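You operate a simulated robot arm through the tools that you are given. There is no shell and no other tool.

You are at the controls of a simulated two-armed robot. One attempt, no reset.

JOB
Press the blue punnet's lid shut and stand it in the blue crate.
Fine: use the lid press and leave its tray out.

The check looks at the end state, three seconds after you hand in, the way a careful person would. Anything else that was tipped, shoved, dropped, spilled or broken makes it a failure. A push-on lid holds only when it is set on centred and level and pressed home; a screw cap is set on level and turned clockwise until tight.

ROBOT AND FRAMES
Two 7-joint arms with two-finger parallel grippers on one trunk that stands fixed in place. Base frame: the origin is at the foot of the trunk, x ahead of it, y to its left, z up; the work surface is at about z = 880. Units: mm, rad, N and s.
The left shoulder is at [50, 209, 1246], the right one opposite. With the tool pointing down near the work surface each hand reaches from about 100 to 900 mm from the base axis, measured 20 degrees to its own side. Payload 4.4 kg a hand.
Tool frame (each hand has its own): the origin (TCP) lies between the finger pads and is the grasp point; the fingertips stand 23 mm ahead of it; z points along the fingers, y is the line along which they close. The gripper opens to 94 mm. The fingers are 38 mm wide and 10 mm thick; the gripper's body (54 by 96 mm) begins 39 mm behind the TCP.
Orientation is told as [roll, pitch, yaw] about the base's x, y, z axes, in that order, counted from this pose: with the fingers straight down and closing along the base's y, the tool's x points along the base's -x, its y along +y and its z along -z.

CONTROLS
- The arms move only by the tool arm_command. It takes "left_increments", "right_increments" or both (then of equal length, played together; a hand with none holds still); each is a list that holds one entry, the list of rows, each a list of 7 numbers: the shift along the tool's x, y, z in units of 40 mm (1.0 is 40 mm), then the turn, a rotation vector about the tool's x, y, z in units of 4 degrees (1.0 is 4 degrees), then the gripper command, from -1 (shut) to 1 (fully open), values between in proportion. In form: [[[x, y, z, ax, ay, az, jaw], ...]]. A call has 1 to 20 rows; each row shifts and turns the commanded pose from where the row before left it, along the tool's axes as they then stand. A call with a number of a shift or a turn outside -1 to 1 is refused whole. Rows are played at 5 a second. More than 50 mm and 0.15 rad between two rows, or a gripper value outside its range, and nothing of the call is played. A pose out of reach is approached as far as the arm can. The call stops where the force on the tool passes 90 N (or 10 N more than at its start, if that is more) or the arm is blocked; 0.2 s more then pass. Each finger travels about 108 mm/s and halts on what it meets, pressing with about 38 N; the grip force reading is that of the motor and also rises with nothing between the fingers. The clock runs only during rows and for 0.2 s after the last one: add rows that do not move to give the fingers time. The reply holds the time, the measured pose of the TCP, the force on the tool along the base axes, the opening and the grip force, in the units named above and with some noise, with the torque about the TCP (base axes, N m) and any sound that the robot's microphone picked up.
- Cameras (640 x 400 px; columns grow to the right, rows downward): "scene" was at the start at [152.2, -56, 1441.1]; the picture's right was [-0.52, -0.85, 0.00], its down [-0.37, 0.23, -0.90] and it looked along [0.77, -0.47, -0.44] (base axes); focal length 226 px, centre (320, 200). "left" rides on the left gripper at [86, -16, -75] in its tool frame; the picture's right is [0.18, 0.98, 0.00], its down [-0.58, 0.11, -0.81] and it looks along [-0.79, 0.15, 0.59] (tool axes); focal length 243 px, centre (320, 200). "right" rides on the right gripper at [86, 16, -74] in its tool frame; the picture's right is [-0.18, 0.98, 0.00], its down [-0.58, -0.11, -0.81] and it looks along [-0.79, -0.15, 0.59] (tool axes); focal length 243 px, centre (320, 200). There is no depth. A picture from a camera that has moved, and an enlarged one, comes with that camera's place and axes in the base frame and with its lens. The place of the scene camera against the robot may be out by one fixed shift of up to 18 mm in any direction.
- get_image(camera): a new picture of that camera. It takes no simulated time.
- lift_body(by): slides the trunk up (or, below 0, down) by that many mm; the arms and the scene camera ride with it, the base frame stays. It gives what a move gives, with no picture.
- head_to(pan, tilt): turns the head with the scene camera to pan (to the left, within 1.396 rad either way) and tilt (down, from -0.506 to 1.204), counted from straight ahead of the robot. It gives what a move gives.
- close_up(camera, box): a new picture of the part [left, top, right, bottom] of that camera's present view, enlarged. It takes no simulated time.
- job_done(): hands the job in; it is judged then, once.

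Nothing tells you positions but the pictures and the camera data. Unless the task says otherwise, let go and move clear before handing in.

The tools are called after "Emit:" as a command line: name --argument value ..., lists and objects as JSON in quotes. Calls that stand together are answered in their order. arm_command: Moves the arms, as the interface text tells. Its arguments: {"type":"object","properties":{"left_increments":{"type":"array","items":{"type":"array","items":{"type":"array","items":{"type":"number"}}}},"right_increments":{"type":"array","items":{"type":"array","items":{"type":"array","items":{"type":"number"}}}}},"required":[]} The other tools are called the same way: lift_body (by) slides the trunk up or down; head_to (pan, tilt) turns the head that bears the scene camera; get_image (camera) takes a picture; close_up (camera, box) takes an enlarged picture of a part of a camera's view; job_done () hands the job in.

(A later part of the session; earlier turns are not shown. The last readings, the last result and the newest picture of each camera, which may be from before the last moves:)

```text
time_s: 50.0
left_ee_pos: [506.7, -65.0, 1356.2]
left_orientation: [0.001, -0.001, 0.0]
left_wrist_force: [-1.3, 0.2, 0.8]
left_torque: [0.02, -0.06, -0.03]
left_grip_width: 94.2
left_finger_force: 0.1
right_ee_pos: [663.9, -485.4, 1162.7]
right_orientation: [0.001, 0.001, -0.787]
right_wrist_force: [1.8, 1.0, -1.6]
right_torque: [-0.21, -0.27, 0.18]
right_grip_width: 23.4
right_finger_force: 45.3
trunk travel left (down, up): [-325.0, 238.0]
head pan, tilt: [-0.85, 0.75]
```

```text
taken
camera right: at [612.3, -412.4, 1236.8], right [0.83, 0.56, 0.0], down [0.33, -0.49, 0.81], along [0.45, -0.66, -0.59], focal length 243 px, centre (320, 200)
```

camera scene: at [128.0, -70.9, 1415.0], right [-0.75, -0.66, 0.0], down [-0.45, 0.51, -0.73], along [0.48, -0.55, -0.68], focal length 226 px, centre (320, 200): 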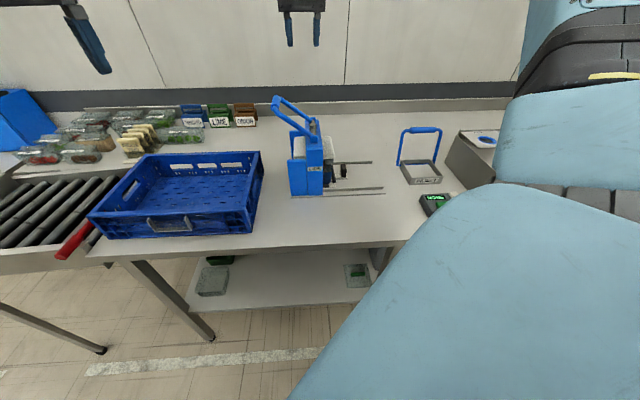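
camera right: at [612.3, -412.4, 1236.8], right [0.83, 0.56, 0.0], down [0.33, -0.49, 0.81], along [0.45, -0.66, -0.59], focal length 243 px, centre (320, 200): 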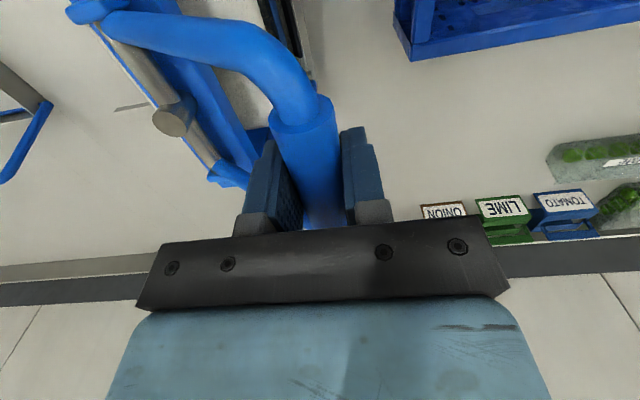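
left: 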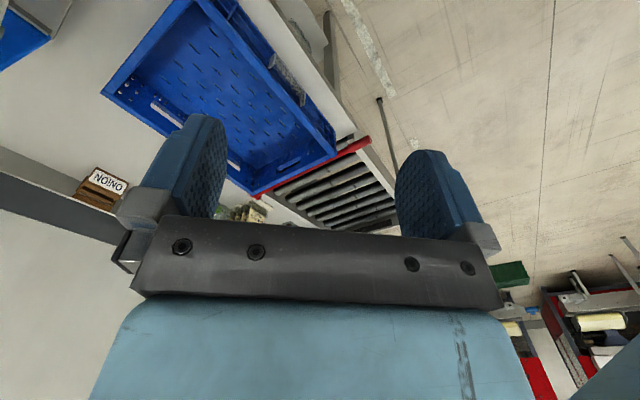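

Clamped on the bar at 23 mm. I'll start following the arc downward and watch the forces.

Emit:
arm_command --right_increments '[[[0, 0.091, 0.125, 0, 0, 0, -1], [0, 0.091, 0.125, 0, 0, 0, -1], [0, 0.08, 0.129, 0, 0, 0, -1], [0, 0.08, 0.129, 0, 0, 0, -1], [0, 0, 0, 0, 0, 0, -1]]]'

Emit:
get_image --camera "right"

Emit:
close_up --camera "scene" --box '[250, 70, 380, 200]'

```text
time_s: 51.2
left_ee_pos: [506.3, -66.0, 1355.4]
left_orientation: [0.0, -0.001, 0.0]
left_wrist_force: [0.2, 0.4, 0.4]
left_torque: [0.01, 0.03, 0.0]
left_grip_width: 94.1
left_finger_force: 0.1
right_ee_pos: [672.1, -475.4, 1143.7]
right_orientation: [0.003, 0.003, -0.787]
right_wrist_force: [-3.0, -5.4, 0.2]
right_torque: [-0.24, 0.04, 0.17]
right_grip_width: 23.3
right_finger_force: 45.0
trunk travel left (down, up): [-325.0, 238.0]
head pan, tilt: [-0.85, 0.75]
```

```text
taken
camera right: at [621.3, -403.4, 1216.5], right [0.83, 0.56, 0.0], down [0.33, -0.49, 0.81], along [0.45, -0.66, -0.59], focal length 243 px, centre (320, 200)
```

right: 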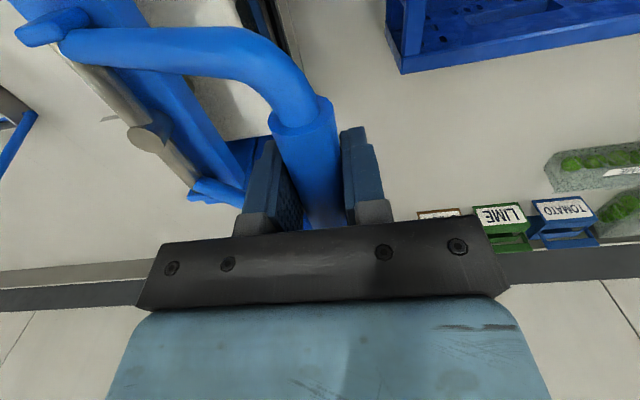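

```text
3.08 times, centred on (315, 135) of scene
camera zoom: at [128.3, -71.0, 1414.9], right [-0.75, -0.66, 0.0], down [-0.45, 0.51, -0.73], along [0.48, -0.55, -0.68], focal length 696 px, centre (335, 400)
```

zoom: 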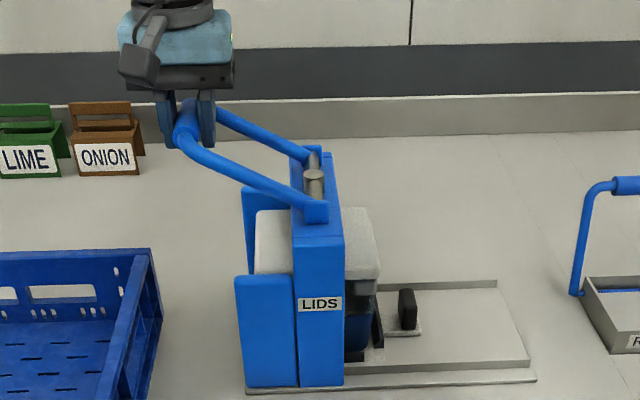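

Emit:
arm_command --right_increments '[[[0, 0.05, 0.136, 0, 0, 0, -1], [0, 0.05, 0.136, 0, 0, 0, -1], [0, 0.045, 0.14, 0, 0, 0, -1], [0, 0.045, 0.14, 0, 0, 0, -1], [0, 0.035, 0.146, 0, 0, 0, -1], [0, 0.035, 0.146, 0, 0, 0, -1], [0, 0, 0, 0, 0, 0, -1]]]'

Emit:
get_image --camera "right"

Emit:
close_up --camera "scene" --box '[250, 70, 380, 200]'

```text
time_s: 52.8
left_ee_pos: [508.0, -64.7, 1355.1]
left_orientation: [-0.001, -0.001, 0.0]
left_wrist_force: [-0.6, 0.2, -0.1]
left_torque: [-0.03, 0.01, -0.01]
left_grip_width: 94.0
left_finger_force: 0.1
right_ee_pos: [679.9, -468.2, 1108.6]
right_orientation: [0.001, 0.002, -0.788]
right_wrist_force: [7.0, -0.6, 3.6]
right_torque: [-0.39, -0.14, 0.1]
right_grip_width: 23.3
right_finger_force: 45.1
trunk travel left (down, up): [-325.0, 238.0]
head pan, tilt: [-0.85, 0.75]
```

```text
taken
camera right: at [629.6, -395.0, 1183.0], right [0.83, 0.56, 0.0], down [0.33, -0.49, 0.81], along [0.46, -0.66, -0.59], focal length 243 px, centre (320, 200)
```

right: 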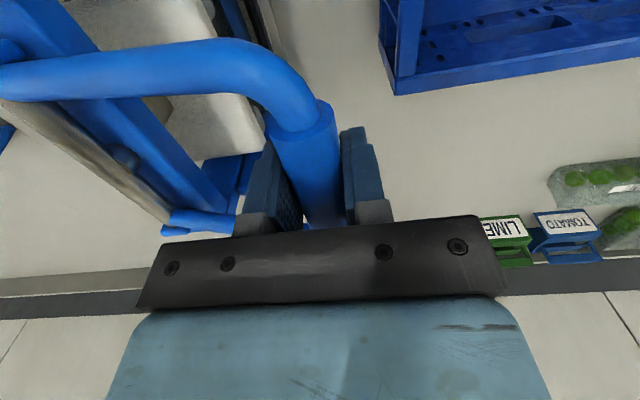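

```text
3.08 times, centred on (315, 135) of scene
camera zoom: at [129.2, -69.7, 1414.9], right [-0.75, -0.66, 0.0], down [-0.45, 0.51, -0.73], along [0.48, -0.55, -0.68], focal length 696 px, centre (335, 400)
```

zoom: 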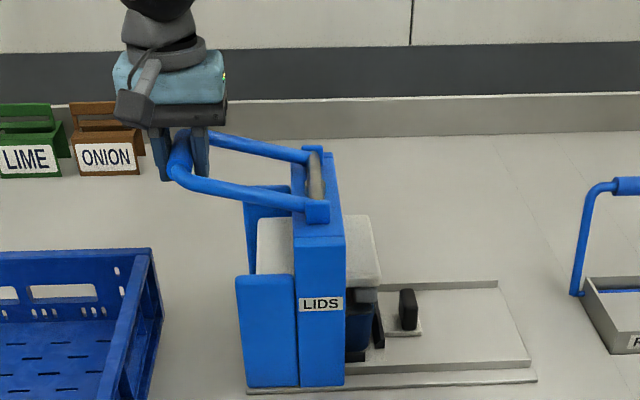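

Emit:
arm_command --right_increments '[[[0, 0.05, 0.149, 0, 0, 0, -1], [0, 0.045, 0.149, 0, 0, 0, -1], [0, 0.025, 0.15, 0, 0, 0, -1], [0, 0.02, 0.15, 0, 0, 0, -1], [0, 0, 0, 0, 0, 0, -1]]]'

Emit:
close_up --camera "scene" --box '[250, 70, 380, 200]'

```text
time_s: 54.0
left_ee_pos: [506.5, -66.5, 1356.4]
left_orientation: [0.001, -0.002, 0.0]
left_wrist_force: [0.4, 0.0, 0.5]
left_torque: [-0.02, 0.02, -0.03]
left_grip_width: 94.0
left_finger_force: 0.0
right_ee_pos: [683.7, -464.0, 1084.2]
right_orientation: [0.003, 0.003, -0.787]
right_wrist_force: [-2.6, -12.9, 1.4]
right_torque: [0.09, 0.23, 0.24]
right_grip_width: 23.5
right_finger_force: 44.7
trunk travel left (down, up): [-325.0, 238.0]
head pan, tilt: [-0.85, 0.75]
```

```text
3.08 times, centred on (315, 135) of scene
camera zoom: at [128.0, -71.8, 1414.9], right [-0.75, -0.66, 0.0], down [-0.45, 0.51, -0.73], along [0.48, -0.55, -0.68], focal length 696 px, centre (335, 400)
```

zoom: 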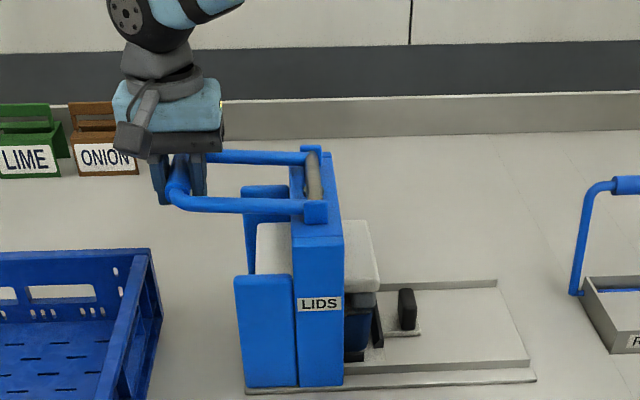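

Emit:
arm_command --right_increments '[[[0, -0.06, 0.149, 0, 0, 0, -1], [0, -0.01, 0.149, 0, 0, 0, -1], [0, -0.015, 0.146, 0, 0, 0, -1], [0, -0.022, 0.144, 0, 0, 0, -1], [0, 0, 0, 0, 0, 0, -1]]]'

Emit:
close_up --camera "scene" --box '[250, 70, 380, 200]'

Emit:
close_up --camera "scene" --box '[310, 130, 370, 180]'

```text
time_s: 55.2
left_ee_pos: [508.0, -62.8, 1356.8]
left_orientation: [-0.001, -0.001, 0.001]
left_wrist_force: [0.1, -0.3, -0.2]
left_torque: [0.0, -0.01, 0.01]
left_grip_width: 94.0
left_finger_force: 0.2
right_ee_pos: [683.9, -464.5, 1063.1]
right_orientation: [0.003, -0.003, -0.785]
right_wrist_force: [24.9, -0.4, 21.4]
right_torque: [-0.15, 0.13, -0.03]
right_grip_width: 23.2
right_finger_force: 45.5
trunk travel left (down, up): [-325.0, 238.0]
head pan, tilt: [-0.85, 0.75]
heard: snap
```

```text
3.08 times, centred on (315, 135) of scene
camera zoom: at [129.6, -68.4, 1415.2], right [-0.75, -0.66, 0.0], down [-0.45, 0.51, -0.73], along [0.48, -0.55, -0.68], focal length 696 px, centre (335, 400)
```

zoom: 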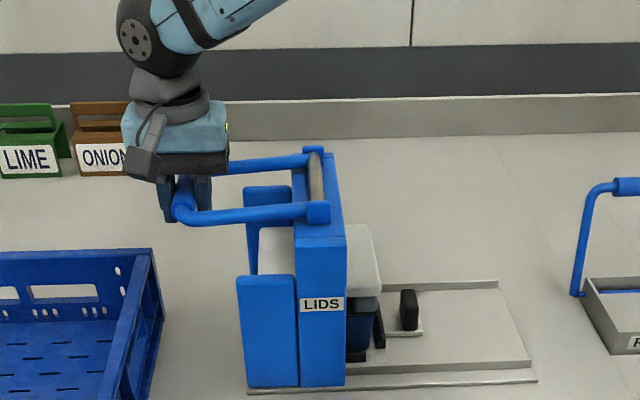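

```text
8.00 times, centred on (340, 155) of scene
camera zoom: at [129.6, -68.4, 1415.2], right [-0.75, -0.66, 0.0], down [-0.45, 0.51, -0.73], along [0.48, -0.55, -0.68], focal length 1810 px, centre (160, 560)
```

zoom: 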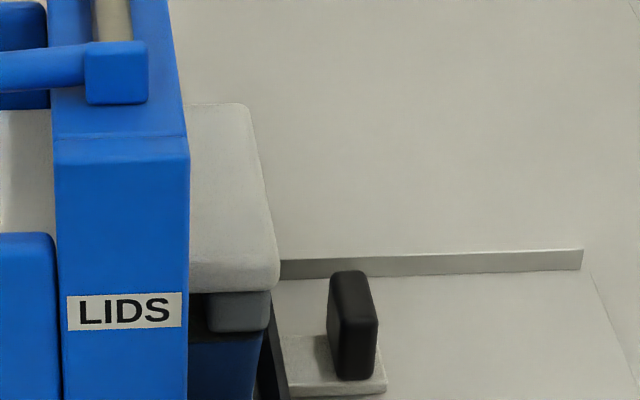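

I heard a snap. I'll correct the side load and press a little further to be sure the lid is fully home.

Emit:
arm_command --right_increments '[[[0, 0.08, 0.08, 0, 0, 0, -1], [0, 0, 0.12, 0, 0, 0, -1], [0, 0, 0, 0, 0, 0, -1]]]'

Emit:
close_up --camera "scene" --box '[310, 130, 370, 180]'

```text
time_s: 56.0
left_ee_pos: [504.2, -64.6, 1357.6]
left_orientation: [-0.001, -0.001, 0.0]
left_wrist_force: [0.8, 0.3, 0.3]
left_torque: [-0.08, 0.02, -0.01]
left_grip_width: 93.9
left_finger_force: 0.1
right_ee_pos: [682.2, -463.0, 1057.8]
right_orientation: [0.004, -0.003, -0.786]
right_wrist_force: [10.0, -10.0, 33.3]
right_torque: [0.08, 0.04, 0.39]
right_grip_width: 23.7
right_finger_force: 45.3
trunk travel left (down, up): [-325.0, 238.0]
head pan, tilt: [-0.85, 0.75]
```

```text
8.00 times, centred on (340, 155) of scene
camera zoom: at [125.8, -68.6, 1415.5], right [-0.75, -0.66, 0.0], down [-0.45, 0.51, -0.73], along [0.48, -0.55, -0.68], focal length 1810 px, centre (160, 560)
```

zoom: 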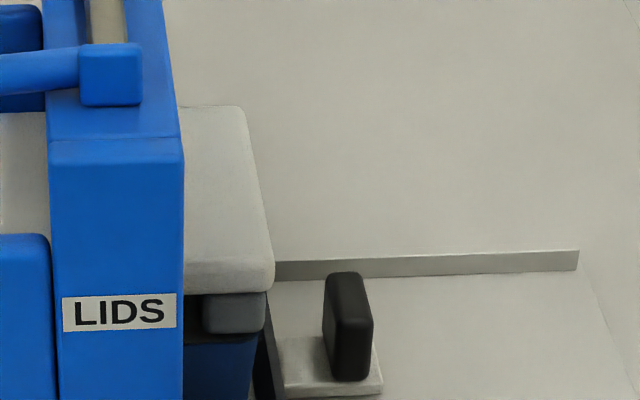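

Emit:
arm_command --right_increments '[[[-0.02, 0, 0.1, 0, 0, 0, -1], [0, 0, 0.05, 0, 0, 0, -1], [0, 0, 0, 0, 0, 0, -1]]]'

Emit:
close_up --camera "scene" --box '[310, 130, 370, 180]'

```text
time_s: 56.8
left_ee_pos: [503.1, -63.7, 1357.2]
left_orientation: [-0.002, -0.005, 0.0]
left_wrist_force: [-1.2, 0.7, -0.6]
left_torque: [0.01, 0.0, 0.02]
left_grip_width: 94.0
left_finger_force: 0.1
right_ee_pos: [680.9, -462.0, 1051.9]
right_orientation: [0.005, -0.004, -0.787]
right_wrist_force: [0.7, -2.7, 35.9]
right_torque: [0.27, 0.24, 0.19]
right_grip_width: 23.6
right_finger_force: 45.3
trunk travel left (down, up): [-325.0, 238.0]
head pan, tilt: [-0.85, 0.75]
```

```text
8.00 times, centred on (340, 155) of scene
camera zoom: at [124.4, -67.4, 1415.7], right [-0.75, -0.66, 0.0], down [-0.45, 0.51, -0.73], along [0.49, -0.55, -0.68], focal length 1810 px, centre (160, 560)
```

zoom: 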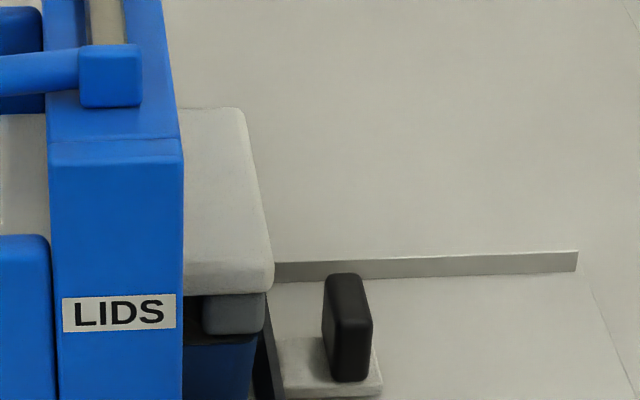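

Emit:
get_image --camera "right"

Emit:
close_up --camera "scene" --box '[260, 90, 340, 150]'

```text
taken
camera right: at [629.6, -389.9, 1125.3], right [0.83, 0.56, 0.0], down [0.33, -0.49, 0.81], along [0.46, -0.67, -0.59], focal length 243 px, centre (320, 200)
```

right: 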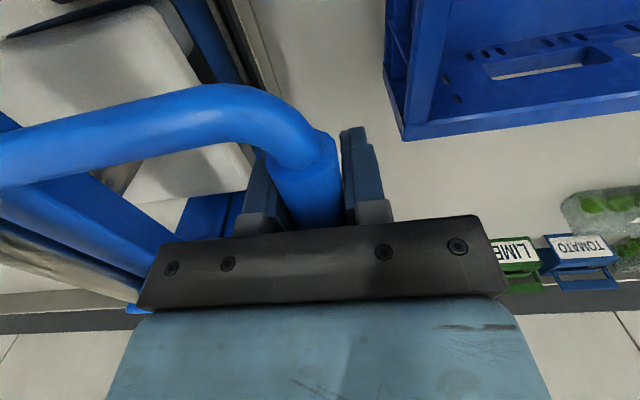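

```text
6.67 times, centred on (300, 120) of scene
camera zoom: at [124.4, -67.4, 1415.7], right [-0.75, -0.66, 0.0], down [-0.45, 0.51, -0.73], along [0.49, -0.55, -0.68], focal length 1508 px, centre (453, 733)
```

zoom: 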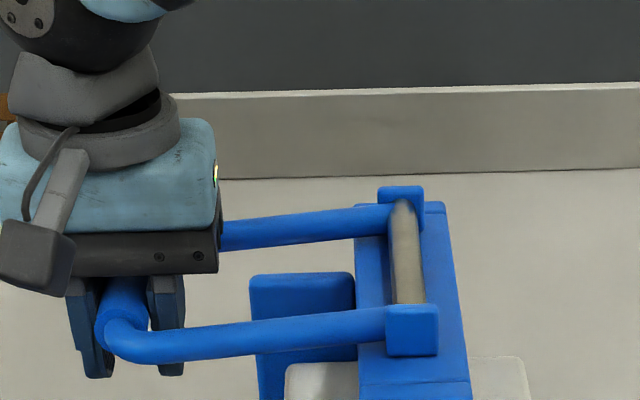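

The lid snapped, and the load then rose steeply to about 36 N, so it has bottomed out. I'll raise the lever back along its arc.

Emit:
arm_command --right_increments '[[[0.01, 0.01, -0.151, 0, 0, 0, -1], [0.01, 0.01, -0.151, 0, 0, 0, -1], [0, -0.004, -0.151, 0, 0, 0, -1], [0, -0.004, -0.151, 0, 0, 0, -1], [0, -0.0175, -0.15, 0, 0, 0, -1], [0, -0.0175, -0.15, 0, 0, 0, -1], [0, -0.03, -0.149, 0, 0, 0, -1], [0, -0.03, -0.149, 0, 0, 0, -1], [0, 0, 0, 0, 0, 0, -1]]]'

Emit:
get_image --camera "right"

Emit:
close_up --camera "scene" --box '[250, 70, 380, 200]'

```text
time_s: 58.8
left_ee_pos: [504.9, -64.3, 1356.9]
left_orientation: [-0.001, -0.001, -0.001]
left_wrist_force: [-1.2, -0.7, -0.7]
left_torque: [0.0, 0.01, 0.01]
left_grip_width: 94.1
left_finger_force: 0.1
right_ee_pos: [679.3, -465.4, 1097.6]
right_orientation: [0.001, -0.001, -0.787]
right_wrist_force: [-13.1, 8.5, -1.4]
right_torque: [-0.06, -0.45, 0.19]
right_grip_width: 23.4
right_finger_force: 45.2
trunk travel left (down, up): [-325.0, 238.0]
head pan, tilt: [-0.85, 0.75]
```

```text
taken
camera right: at [628.0, -393.5, 1170.6], right [0.83, 0.56, 0.0], down [0.33, -0.49, 0.81], along [0.46, -0.67, -0.59], focal length 243 px, centre (320, 200)
```

right: 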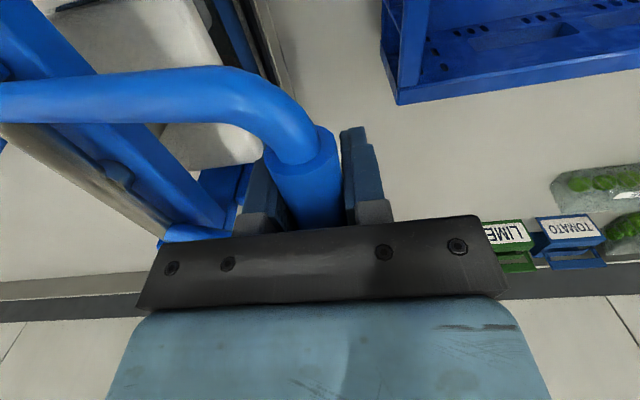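

```text
3.08 times, centred on (315, 135) of scene
camera zoom: at [127.0, -68.9, 1415.2], right [-0.75, -0.66, 0.0], down [-0.45, 0.51, -0.73], along [0.48, -0.55, -0.68], focal length 696 px, centre (335, 400)
```

zoom: 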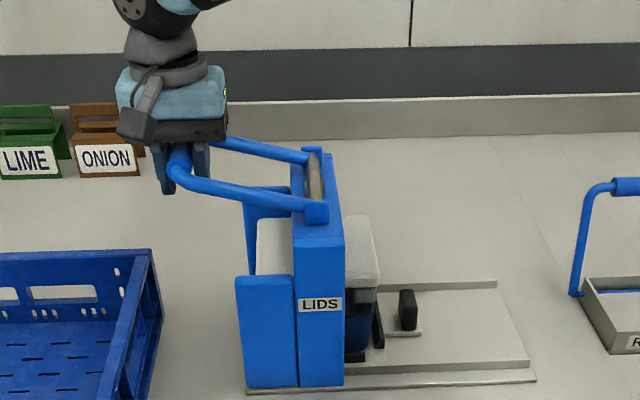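

Emit:
arm_command --right_increments '[[[0.02, -0.044, -0.146, 0, 0, 0, -1], [0, -0.044, -0.146, 0, 0, 0, -1], [0, -0.055, -0.14, 0, 0, 0, -1], [0, -0.055, -0.14, 0, 0, 0, -1], [0, -0.0675, -0.136, 0, 0, 0, -1], [0, -0.0675, -0.136, 0, 0, 0, -1], [0, -0.08, -0.129, 0, 0, 0, -1], [0, -0.08, -0.129, 0, 0, 0, -1], [0, 0, 0, 0, 0, 0, -1]]]'

Emit:
get_image --camera "right"

Emit:
close_up --camera "scene" --box '[250, 70, 380, 200]'

```text
time_s: 60.8
left_ee_pos: [507.6, -65.2, 1355.1]
left_orientation: [-0.002, 0.0, 0.001]
left_wrist_force: [-0.4, -0.3, 0.0]
left_torque: [0.01, -0.02, -0.01]
left_grip_width: 94.0
left_finger_force: 0.1
right_ee_pos: [666.3, -479.1, 1141.1]
right_orientation: [0.0, -0.001, -0.788]
right_wrist_force: [3.9, 5.8, 3.9]
right_torque: [-0.09, -0.22, 0.28]
right_grip_width: 23.3
right_finger_force: 44.8
trunk travel left (down, up): [-325.0, 238.0]
head pan, tilt: [-0.85, 0.75]
```

```text
taken
camera right: at [615.3, -406.9, 1213.6], right [0.83, 0.56, 0.0], down [0.33, -0.49, 0.81], along [0.46, -0.67, -0.59], focal length 243 px, centre (320, 200)
```

right: 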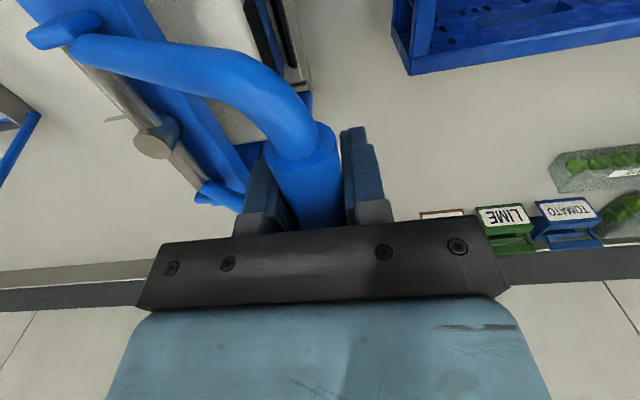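

```text
3.08 times, centred on (315, 135) of scene
camera zoom: at [128.9, -69.1, 1415.1], right [-0.75, -0.66, 0.0], down [-0.45, 0.51, -0.73], along [0.48, -0.55, -0.68], focal length 696 px, centre (335, 400)
```

zoom: 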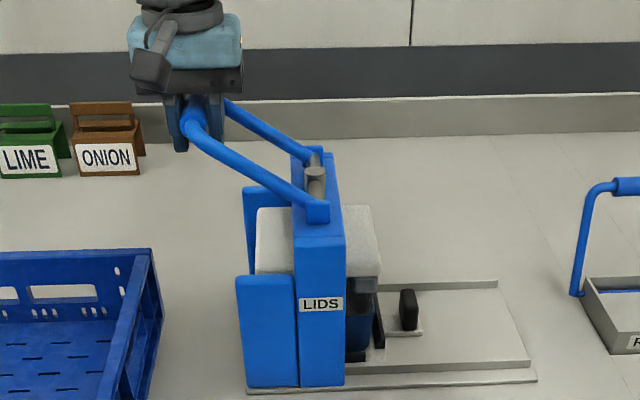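

Emit:
arm_command --right_increments '[[[0, -0.085, -0.125, 0, 0, 0, -1], [0, -0.09, -0.12, 0, 0, 0, -1], [0, 0, 0, 0, 0, 0, -1]]]'

Emit:
close_up --camera "scene" --box '[250, 70, 380, 200]'

```text
time_s: 61.6
left_ee_pos: [508.6, -64.1, 1354.0]
left_orientation: [-0.001, 0.002, -0.001]
left_wrist_force: [0.4, 0.4, 0.4]
left_torque: [0.0, -0.01, 0.0]
left_grip_width: 94.1
left_finger_force: 0.1
right_ee_pos: [662.2, -484.3, 1147.8]
right_orientation: [-0.003, 0.004, -0.786]
right_wrist_force: [1.8, 13.2, -12.1]
right_torque: [-0.6, -0.58, 0.15]
right_grip_width: 23.7
right_finger_force: 45.1
trunk travel left (down, up): [-325.0, 238.0]
head pan, tilt: [-0.85, 0.75]
```

```text
3.08 times, centred on (315, 135) of scene
camera zoom: at [130.4, -68.9, 1414.7], right [-0.75, -0.66, 0.0], down [-0.45, 0.51, -0.73], along [0.48, -0.55, -0.68], focal length 696 px, centre (335, 400)
```

zoom: 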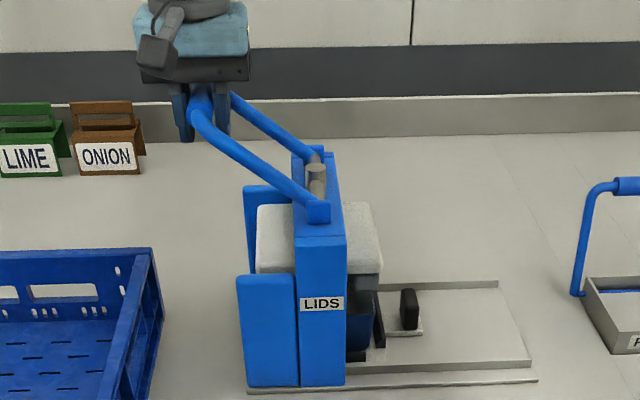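

The lever is back at its top stop. I'll release and rise.

Emit:
arm_command --right_increments '[[[0, 0, 0, 0, 0, 0, -0.3], [0, 0, 0, 0, 0, 0, 0.277], [0, 0, 0, 0, 0, 0, 0.277], [0, 0, -0.5, 0, 0, 0, 0.277], [0, 0, -0.9, 0, 0, 0, 0.277], [0, 0, -0.9, 0, 0, 0, 0.277], [0, 0, -0.9, 0, 0, 0, 0.277], [0, 0, -0.9, 0, 0, 0, 0.277], [0, 0, 0, 0, 0, 0, 0.277]]]'

Emit:
get_image --camera "right"

Emit:
close_up --camera "scene" --box '[250, 70, 380, 200]'

```text
time_s: 63.6
left_ee_pos: [508.2, -65.3, 1355.2]
left_orientation: [0.0, 0.0, 0.0]
left_wrist_force: [0.5, 0.2, -0.3]
left_torque: [-0.01, 0.01, -0.04]
left_grip_width: 93.8
left_finger_force: 0.1
right_ee_pos: [661.3, -484.4, 1312.8]
right_orientation: [0.0, 0.002, -0.786]
right_wrist_force: [-0.5, -0.4, -0.4]
right_torque: [-0.01, -0.01, 0.0]
right_grip_width: 59.9
right_finger_force: 0.0
trunk travel left (down, up): [-325.0, 238.0]
head pan, tilt: [-0.85, 0.75]
```

```text
taken
camera right: at [610.8, -412.3, 1386.6], right [0.83, 0.56, 0.0], down [0.33, -0.49, 0.81], along [0.45, -0.66, -0.59], focal length 243 px, centre (320, 200)
```

right: 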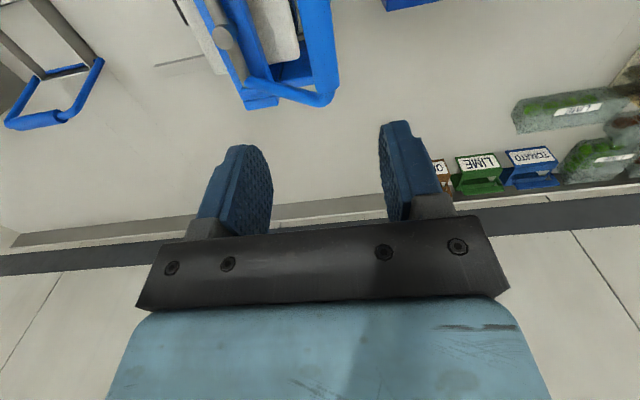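

```text
3.08 times, centred on (315, 135) of scene
camera zoom: at [129.2, -70.6, 1414.9], right [-0.75, -0.66, 0.0], down [-0.45, 0.51, -0.73], along [0.48, -0.55, -0.68], focal length 696 px, centre (335, 400)
```

zoom: 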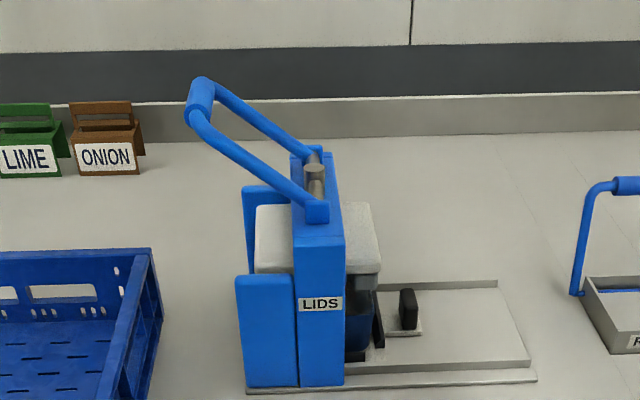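

The lever stays up. I'll go back to the knob, now near U -93, and hook its inner side to draw the tray out.

Emit:
arm_command --right_increments '[[[0.033, -0.983, 0, 0, 0, 0, 0.277], [0.033, -0.983, 0, 0, 0, 0, 0.277], [0.033, -0.983, 0, 0, 0, 0, 0.277], [0.033, -0.983, 0, 0, 0, 0, 0.277], [0.033, -0.983, 0, 0, 0, 0, 0.277], [0.033, -0.983, 0, 0, 0, 0, 0.277], [0, 0, 0.95, 0, 0, 0, 0.277], [0, 0, 0.95, 0, 0, 0, 0.277], [0, 0, 0.95, 0, 0, 0, 0.277], [0, 0, 0.95, 0, 0, 0, 0.277], [0, 0, 0.95, 0, 0, 0, 0.277], [0, 0, 0.95, 0, 0, 0, 0.277], [0, 0, 0.95, 0, 0, 0, 0.277], [0, 0, 0, 0, 0, 0, 0.277]]]'

Emit:
get_image --camera "right"

Emit:
close_up --camera "scene" --box '[290, 70, 430, 200]'

```text
time_s: 66.6
left_ee_pos: [507.6, -65.1, 1355.6]
left_orientation: [-0.001, 0.001, 0.0]
left_wrist_force: [-0.8, 0.3, -0.3]
left_torque: [-0.04, -0.04, -0.01]
left_grip_width: 94.0
left_finger_force: 0.1
right_ee_pos: [490.3, -645.6, 1047.5]
right_orientation: [0.003, 0.0, -0.788]
right_wrist_force: [-0.4, 0.7, 0.2]
right_torque: [0.01, -0.03, 0.01]
right_grip_width: 60.0
right_finger_force: 0.1
trunk travel left (down, up): [-325.0, 238.0]
head pan, tilt: [-0.85, 0.75]
```

```text
taken
camera right: at [438.9, -573.2, 1121.4], right [0.83, 0.56, 0.0], down [0.33, -0.49, 0.81], along [0.46, -0.67, -0.59], focal length 243 px, centre (320, 200)
```

right: 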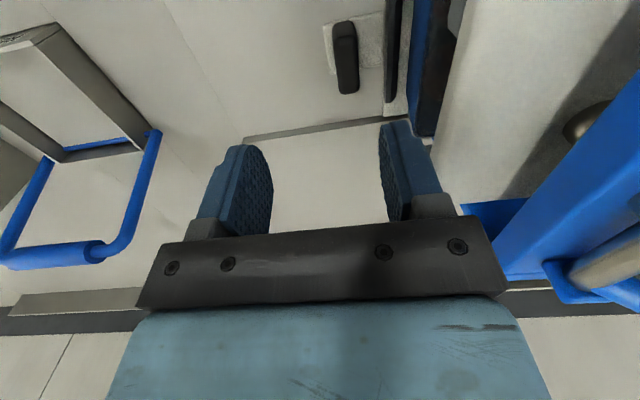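

```text
3.08 times, centred on (360, 135) of scene
camera zoom: at [128.2, -69.6, 1415.1], right [-0.75, -0.66, 0.0], down [-0.45, 0.51, -0.73], along [0.48, -0.55, -0.68], focal length 696 px, centre (197, 400)
```

zoom: 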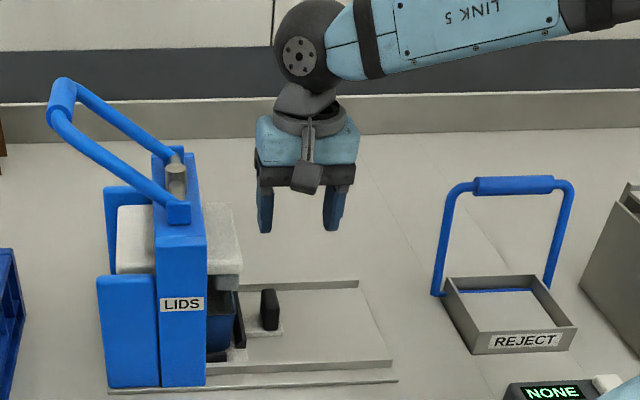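

Emit:
arm_command --right_increments '[[[0, 0.12, 0.7, 0, 0, 0, 0.277], [0, 0, 0.7, 0, 0, 0, 0.277], [0, 0, 0.6, 0, 0, 0, 0.277], [0, 0, 0, 0, 0, 0, 0.277]]]'

Emit:
get_image --camera "right"

Emit:
close_up --camera "scene" --box '[290, 90, 410, 190]'

```text
time_s: 67.6
left_ee_pos: [506.3, -65.1, 1355.7]
left_orientation: [0.001, 0.0, -0.001]
left_wrist_force: [-0.1, 1.1, -0.5]
left_torque: [-0.01, 0.03, 0.01]
left_grip_width: 93.9
left_finger_force: 0.0
right_ee_pos: [492.9, -641.5, 967.3]
right_orientation: [0.002, 0.0, -0.788]
right_wrist_force: [0.3, -0.6, -0.2]
right_torque: [0.0, 0.02, 0.02]
right_grip_width: 60.4
right_finger_force: 0.0
trunk travel left (down, up): [-325.0, 238.0]
head pan, tilt: [-0.85, 0.75]
```

```text
taken
camera right: at [441.0, -570.1, 1041.1], right [0.83, 0.56, 0.0], down [0.33, -0.49, 0.81], along [0.46, -0.67, -0.59], focal length 243 px, centre (320, 200)
```

right: 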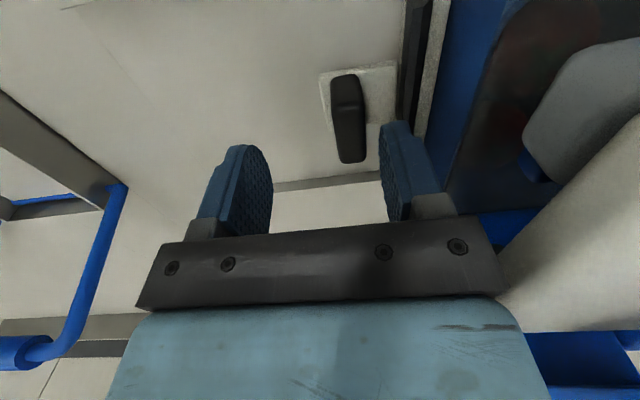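

```text
4.00 times, centred on (350, 140) of scene
camera zoom: at [128.2, -69.8, 1415.1], right [-0.75, -0.66, 0.0], down [-0.45, 0.51, -0.73], along [0.48, -0.55, -0.68], focal length 905 px, centre (200, 440)
```

zoom: 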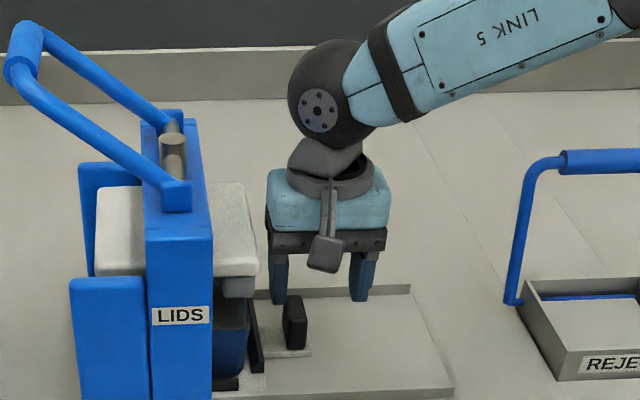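

Emit:
arm_command --right_increments '[[[0, 0.02, 0.5, 0, 0, 0, 0.277], [0, 0, 0.3, 0, 0, 0, 0.277], [0, 0, 0.18, 0, 0, 0, 0.277], [0, 0, 0, 0, 0, 0, 0.277]]]'

Emit:
get_image --camera "right"

```text
time_s: 68.6
left_ee_pos: [506.0, -65.5, 1355.9]
left_orientation: [-0.001, 0.0, -0.002]
left_wrist_force: [-0.4, 0.0, -0.1]
left_torque: [-0.03, 0.0, 0.01]
left_grip_width: 93.8
left_finger_force: 0.1
right_ee_pos: [492.6, -641.3, 927.9]
right_orientation: [0.002, 0.001, -0.786]
right_wrist_force: [-0.2, 0.6, 0.2]
right_torque: [0.05, -0.02, 0.01]
right_grip_width: 60.0
right_finger_force: 0.1
trunk travel left (down, up): [-325.0, 238.0]
head pan, tilt: [-0.85, 0.75]
```

```text
taken
camera right: at [441.4, -569.1, 1001.6], right [0.83, 0.56, 0.0], down [0.33, -0.49, 0.81], along [0.45, -0.67, -0.59], focal length 243 px, centre (320, 200)
```

right: 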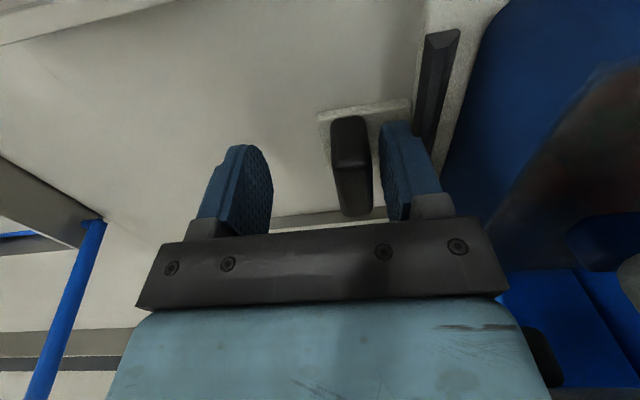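

Emit:
arm_command --right_increments '[[[0, -0.15, 0, 0, 0, 0, 0.277], [0, -0.25, 0, 0, 0, 0, 0.277], [0, -0.35, 0, 0, 0, 0, 0.277], [0, -0.4, 0, 0, 0, 0, 0.277], [0, -0.4, 0, 0, 0, 0, 0.277], [0, -0.4, 0, 0, 0, 0, 0.277], [0, -0.3, 0, 0, 0, 0, 0.277], [0, 0, 0, 0, 0, 0, 0.277]]]'

Emit:
get_image --camera "right"

Emit:
close_up --camera "scene" --box '[290, 90, 430, 200]'

```text
time_s: 70.4
left_ee_pos: [507.4, -66.1, 1355.5]
left_orientation: [0.0, 0.001, 0.0]
left_wrist_force: [0.0, -0.8, 0.4]
left_torque: [0.0, 0.01, 0.01]
left_grip_width: 93.9
left_finger_force: 0.1
right_ee_pos: [429.5, -704.7, 927.5]
right_orientation: [0.001, 0.0, -0.788]
right_wrist_force: [1.0, 0.3, 0.3]
right_torque: [-0.03, 0.03, -0.01]
right_grip_width: 60.3
right_finger_force: 0.1
trunk travel left (down, up): [-325.0, 238.0]
head pan, tilt: [-0.85, 0.75]
```

```text
taken
camera right: at [378.1, -631.7, 1001.3], right [0.83, 0.56, 0.0], down [0.33, -0.49, 0.81], along [0.45, -0.66, -0.59], focal length 243 px, centre (320, 200)
```

right: 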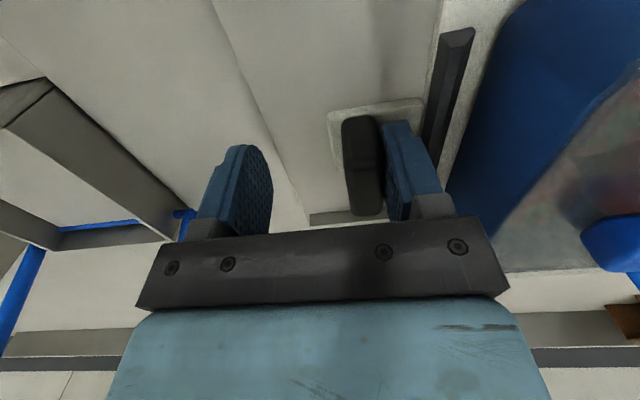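

```text
3.64 times, centred on (360, 145) of scene
camera zoom: at [128.8, -70.0, 1415.0], right [-0.75, -0.66, 0.0], down [-0.45, 0.51, -0.73], along [0.48, -0.55, -0.68], focal length 823 px, centre (174, 400)
```

zoom: 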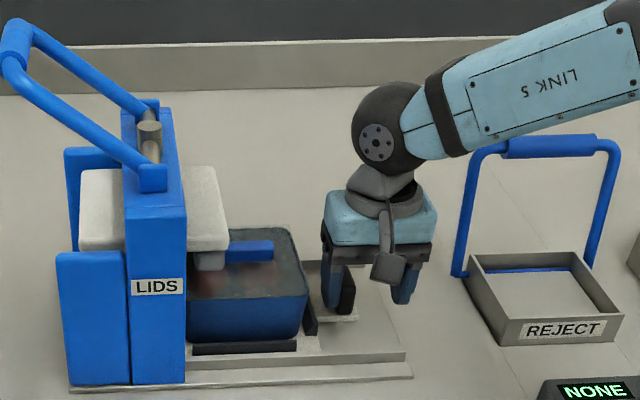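

Emit:
arm_command --right_increments '[[[0, -0.3, 0, 0, 0, 0, 0.277], [0, -0.35, 0, 0, 0, 0, 0.277], [0, -0.35, 0, 0, 0, 0, 0.277], [0, -0.3, 0, 0, 0, 0, 0.277], [0, 0, 0, 0, 0, 0, 0.277]]]'

Emit:
get_image --camera "right"

Emit:
close_up --camera "scene" --box '[320, 80, 460, 200]'

```text
time_s: 71.6
left_ee_pos: [507.8, -65.7, 1355.9]
left_orientation: [-0.001, 0.0, 0.0]
left_wrist_force: [0.7, -0.2, -0.5]
left_torque: [-0.02, 0.01, -0.02]
left_grip_width: 94.2
left_finger_force: 0.0
right_ee_pos: [393.5, -741.4, 928.3]
right_orientation: [0.002, 0.002, -0.786]
right_wrist_force: [-0.1, -0.7, 0.0]
right_torque: [-0.02, -0.03, -0.01]
right_grip_width: 60.2
right_finger_force: 0.2
trunk travel left (down, up): [-325.0, 238.0]
head pan, tilt: [-0.85, 0.75]
```

```text
taken
camera right: at [341.6, -668.8, 1000.8], right [0.83, 0.56, 0.0], down [0.33, -0.49, 0.81], along [0.45, -0.66, -0.59], focal length 243 px, centre (320, 200)
```

right: 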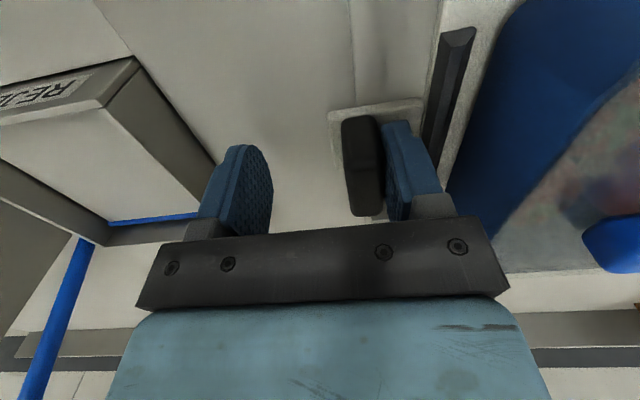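

```text
3.33 times, centred on (390, 140) of scene
camera zoom: at [128.8, -70.0, 1415.0], right [-0.75, -0.66, 0.0], down [-0.45, 0.51, -0.73], along [0.48, -0.55, -0.68], focal length 754 px, centre (87, 400)
```

zoom: 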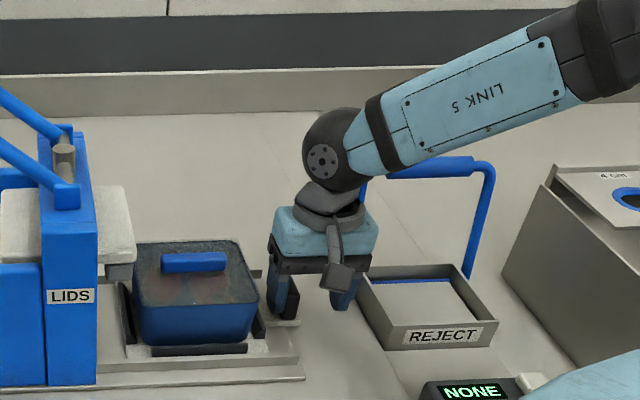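

The REJECT tray's edge would be close to the outer finger, so I'll narrow the jaws around the knob before the last stretch.

Emit:
arm_command --right_increments '[[[0, 0.22, 0, 0, 0, 0, -0.106], [0, 0.22, 0, 0, 0, 0, -0.447], [0, 0, 0, 0, 0, 0, -0.447]]]'

Emit:
get_image --camera "right"

```text
time_s: 72.4
left_ee_pos: [505.3, -65.6, 1354.9]
left_orientation: [0.001, 0.001, 0.001]
left_wrist_force: [-0.3, 0.1, 0.4]
left_torque: [0.0, 0.0, 0.02]
left_grip_width: 94.1
left_finger_force: 0.0
right_ee_pos: [404.1, -728.6, 927.9]
right_orientation: [0.003, 0.001, -0.786]
right_wrist_force: [-0.2, 0.1, -0.6]
right_torque: [-0.02, 0.0, -0.01]
right_grip_width: 26.0
right_finger_force: 0.1
trunk travel left (down, up): [-325.0, 238.0]
head pan, tilt: [-0.85, 0.75]
```

```text
taken
camera right: at [353.2, -656.7, 1001.2], right [0.83, 0.56, 0.0], down [0.33, -0.49, 0.81], along [0.45, -0.67, -0.59], focal length 243 px, centre (320, 200)
```

right: 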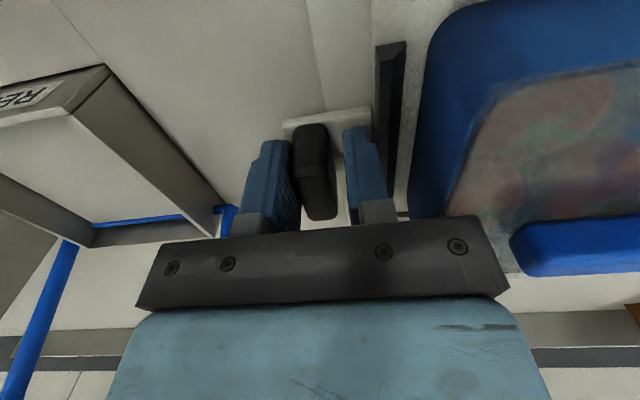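

Emit:
arm_command --right_increments '[[[0, -0.25, 0, 0, 0, 0, -0.447], [0, -0.25, 0, 0, 0, 0, -0.447], [0, -0.2, 0, 0, 0, 0, -0.447], [0, -0.07, 0, 0, 0, 0, -0.447], [0, 0, 0, 0, 0, 0, -0.447]]]'

Emit:
get_image --camera "right"

Emit:
close_up --camera "scene" --box '[320, 80, 460, 200]'

```text
time_s: 73.6
left_ee_pos: [507.4, -64.7, 1354.8]
left_orientation: [-0.001, 0.001, 0.0]
left_wrist_force: [1.1, 0.5, -0.8]
left_torque: [-0.01, 0.03, 0.01]
left_grip_width: 93.9
left_finger_force: 0.0
right_ee_pos: [383.0, -750.1, 927.1]
right_orientation: [0.003, 0.001, -0.786]
right_wrist_force: [0.2, 0.0, -0.6]
right_torque: [0.0, 0.03, -0.02]
right_grip_width: 25.8
right_finger_force: 0.1
trunk travel left (down, up): [-325.0, 238.0]
head pan, tilt: [-0.85, 0.75]
```

```text
taken
camera right: at [331.8, -679.1, 1001.2], right [0.83, 0.56, 0.0], down [0.33, -0.49, 0.81], along [0.45, -0.66, -0.59], focal length 243 px, centre (320, 200)
```

right: 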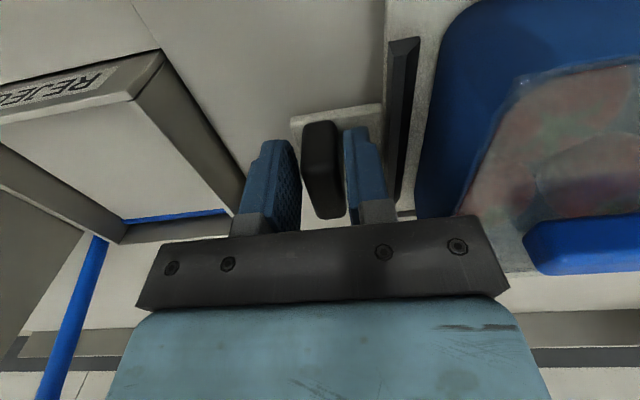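

```text
3.33 times, centred on (390, 140) of scene
camera zoom: at [128.7, -70.1, 1415.0], right [-0.75, -0.66, 0.0], down [-0.45, 0.51, -0.73], along [0.48, -0.55, -0.68], focal length 754 px, centre (87, 400)
```

zoom: 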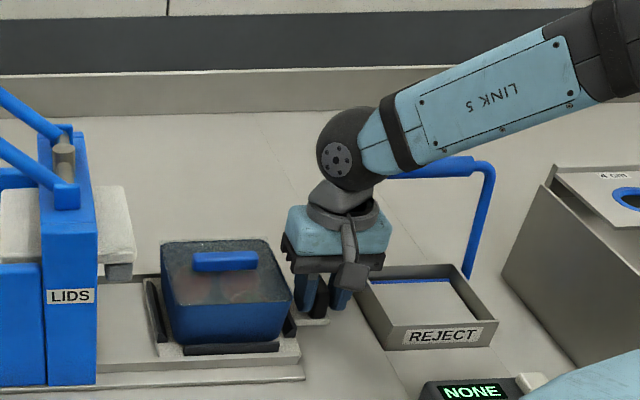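

Emit:
arm_command --right_increments '[[[0, -0.06, 0, 0, 0, 0, -0.447], [0, -0.06, 0, 0, 0, 0, -0.447], [0, -0.05, 0, 0, 0, 0, -0.447], [0, 0, 0, 0, 0, 0, -0.447]]]'

```text
time_s: 74.6
left_ee_pos: [508.5, -64.7, 1355.5]
left_orientation: [0.0, 0.0, 0.001]
left_wrist_force: [0.4, -0.8, 0.6]
left_torque: [0.03, -0.01, 0.01]
left_grip_width: 94.0
left_finger_force: 0.0
right_ee_pos: [380.2, -754.5, 928.7]
right_orientation: [0.002, 0.002, -0.787]
right_wrist_force: [7.7, 8.1, -1.1]
right_torque: [0.07, 0.03, 0.17]
right_grip_width: 30.9
right_finger_force: 5.1
trunk travel left (down, up): [-325.0, 238.0]
head pan, tilt: [-0.85, 0.75]
```

The tray is back at its out stop. I'll ease off, rise, and inspect the lid.

Emit:
arm_command --right_increments '[[[0, 0.15, 0, 0, 0, 0, -0.3], [0, 0, -0.5, 0, 0, 0, -0.3], [0, 0, -0.9, 0, 0, 0, -0.3], [0, 0, -0.9, 0, 0, 0, -0.3], [0, 0, -0.9, 0, 0, 0, 0.3], [0, 0, -0.9, 0, 0, 0, 1], [0.4, 0.9, 0, 0, 0, 0, 1], [0.6, 0.7, 0, 0, 0, 0, 1], [0.4, 0.9, 0, 0, 0, 0, 1], [0, 0, 0, 0, 0, 0, 1]]]'

Emit:
get_image --camera "right"

Emit:
close_up --camera "scene" --box '[320, 130, 420, 195]'

```text
time_s: 76.8
left_ee_pos: [506.2, -65.7, 1356.3]
left_orientation: [0.0, 0.0, -0.001]
left_wrist_force: [-0.6, 0.6, 0.5]
left_torque: [-0.03, 0.0, 0.0]
left_grip_width: 94.1
left_finger_force: 0.1
right_ee_pos: [415.1, -642.2, 1092.1]
right_orientation: [0.001, -0.001, -0.788]
right_wrist_force: [0.4, 0.0, 0.8]
right_torque: [0.01, -0.04, 0.02]
right_grip_width: 94.0
right_finger_force: 0.0
trunk travel left (down, up): [-325.0, 238.0]
head pan, tilt: [-0.85, 0.75]
```

```text
taken
camera right: at [363.9, -570.1, 1164.5], right [0.83, 0.56, 0.0], down [0.33, -0.49, 0.81], along [0.45, -0.67, -0.59], focal length 243 px, centre (320, 200)
```

right: 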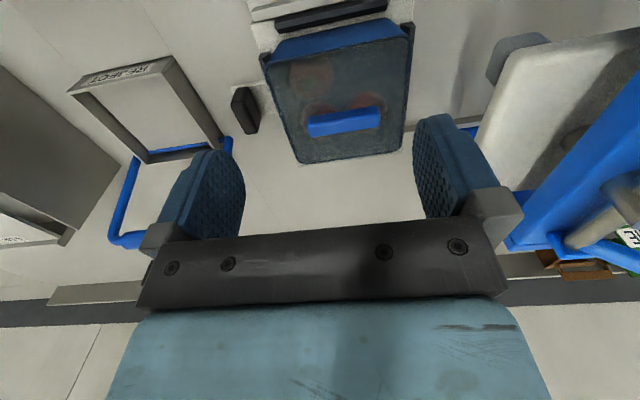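

```text
6.15 times, centred on (370, 162) of scene
camera zoom: at [128.0, -70.0, 1415.1], right [-0.75, -0.66, 0.0], down [-0.45, 0.51, -0.73], along [0.48, -0.55, -0.68], focal length 1392 px, centre (12, 431)
```

zoom: 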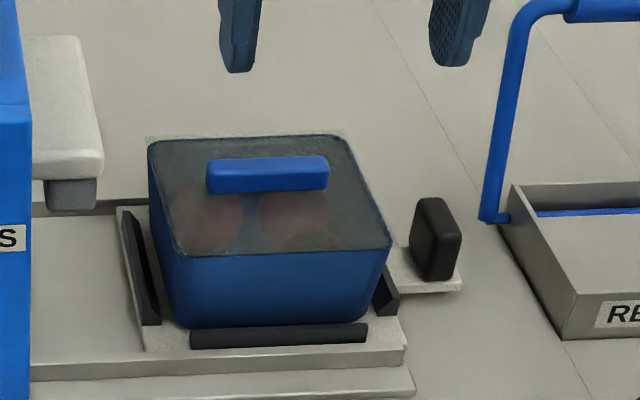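

Emit:
close_up --camera "right" --box '[245, 5, 425, 170]'

Emit:
close_up --camera "scene" --box '[338, 145, 388, 185]'

```text
2.42 times, centred on (335, 88) of right
camera zoom: at [363.9, -570.1, 1164.5], right [0.83, 0.56, 0.0], down [0.33, -0.49, 0.81], along [0.45, -0.67, -0.59], focal length 588 px, centre (284, 473)
```

zoom: 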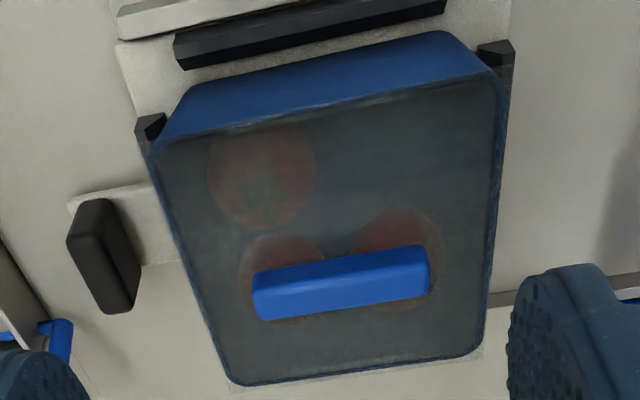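

```text
10.00 times, centred on (363, 165) of scene
camera zoom: at [128.0, -70.0, 1415.1], right [-0.75, -0.66, 0.0], down [-0.45, 0.51, -0.73], along [0.48, -0.55, -0.68], focal length 2262 px, centre (-110, 550)
```

zoom: 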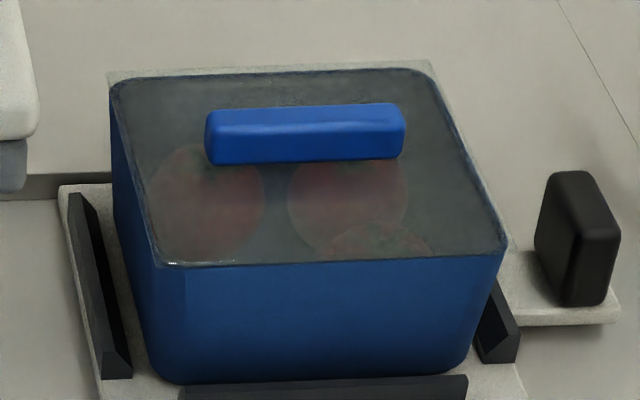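

The lid is now flush all round, so it's pressed home. Next I'll centre over the lid's bar to lift the punnet by it.

Emit:
arm_command --right_increments '[[[-0.7, 0.15, 0, 0, 0, 0, 1], [-0.72, 0.155, 0.3, 0, 0, 0, 1], [0, 0, 0.8, 0, 0, 0, 1], [0, 0, 0.5, 0, 0, 0, 1], [0, 0, 0, 0, 0, 0, 1]]]'

Emit:
get_image --camera "right"

Emit:
close_up --camera "right" --box '[220, 60, 440, 197]'

```text
time_s: 78.0
left_ee_pos: [506.2, -65.3, 1356.2]
left_orientation: [0.001, 0.002, -0.001]
left_wrist_force: [-2.0, 1.0, -0.7]
left_torque: [0.0, 0.0, 0.0]
left_grip_width: 93.8
left_finger_force: 0.0
right_ee_pos: [462.7, -673.6, 1028.1]
right_orientation: [0.002, 0.002, -0.786]
right_wrist_force: [0.0, -0.2, 0.6]
right_torque: [0.04, 0.01, 0.02]
right_grip_width: 93.8
right_finger_force: 0.0
trunk travel left (down, up): [-325.0, 238.0]
head pan, tilt: [-0.85, 0.75]
```

```text
taken
camera right: at [411.3, -600.7, 1101.1], right [0.83, 0.56, 0.0], down [0.33, -0.49, 0.81], along [0.45, -0.67, -0.59], focal length 243 px, centre (320, 200)
```

right: 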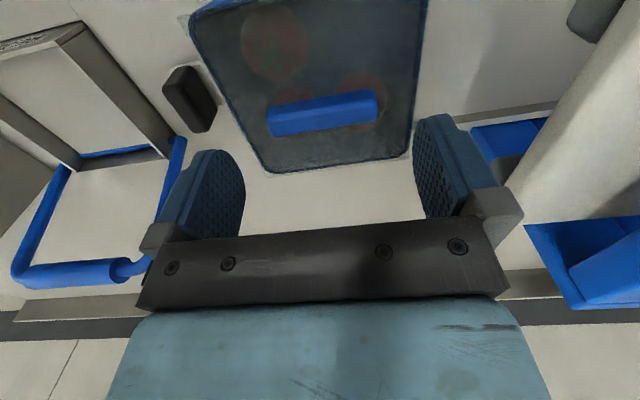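

```text
2.91 times, centred on (330, 128) of right
camera zoom: at [411.3, -600.7, 1101.1], right [0.83, 0.56, 0.0], down [0.33, -0.49, 0.81], along [0.45, -0.67, -0.59], focal length 706 px, centre (291, 408)
```

zoom: 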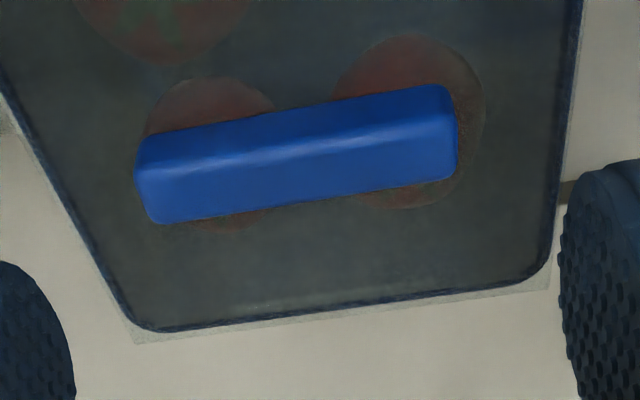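

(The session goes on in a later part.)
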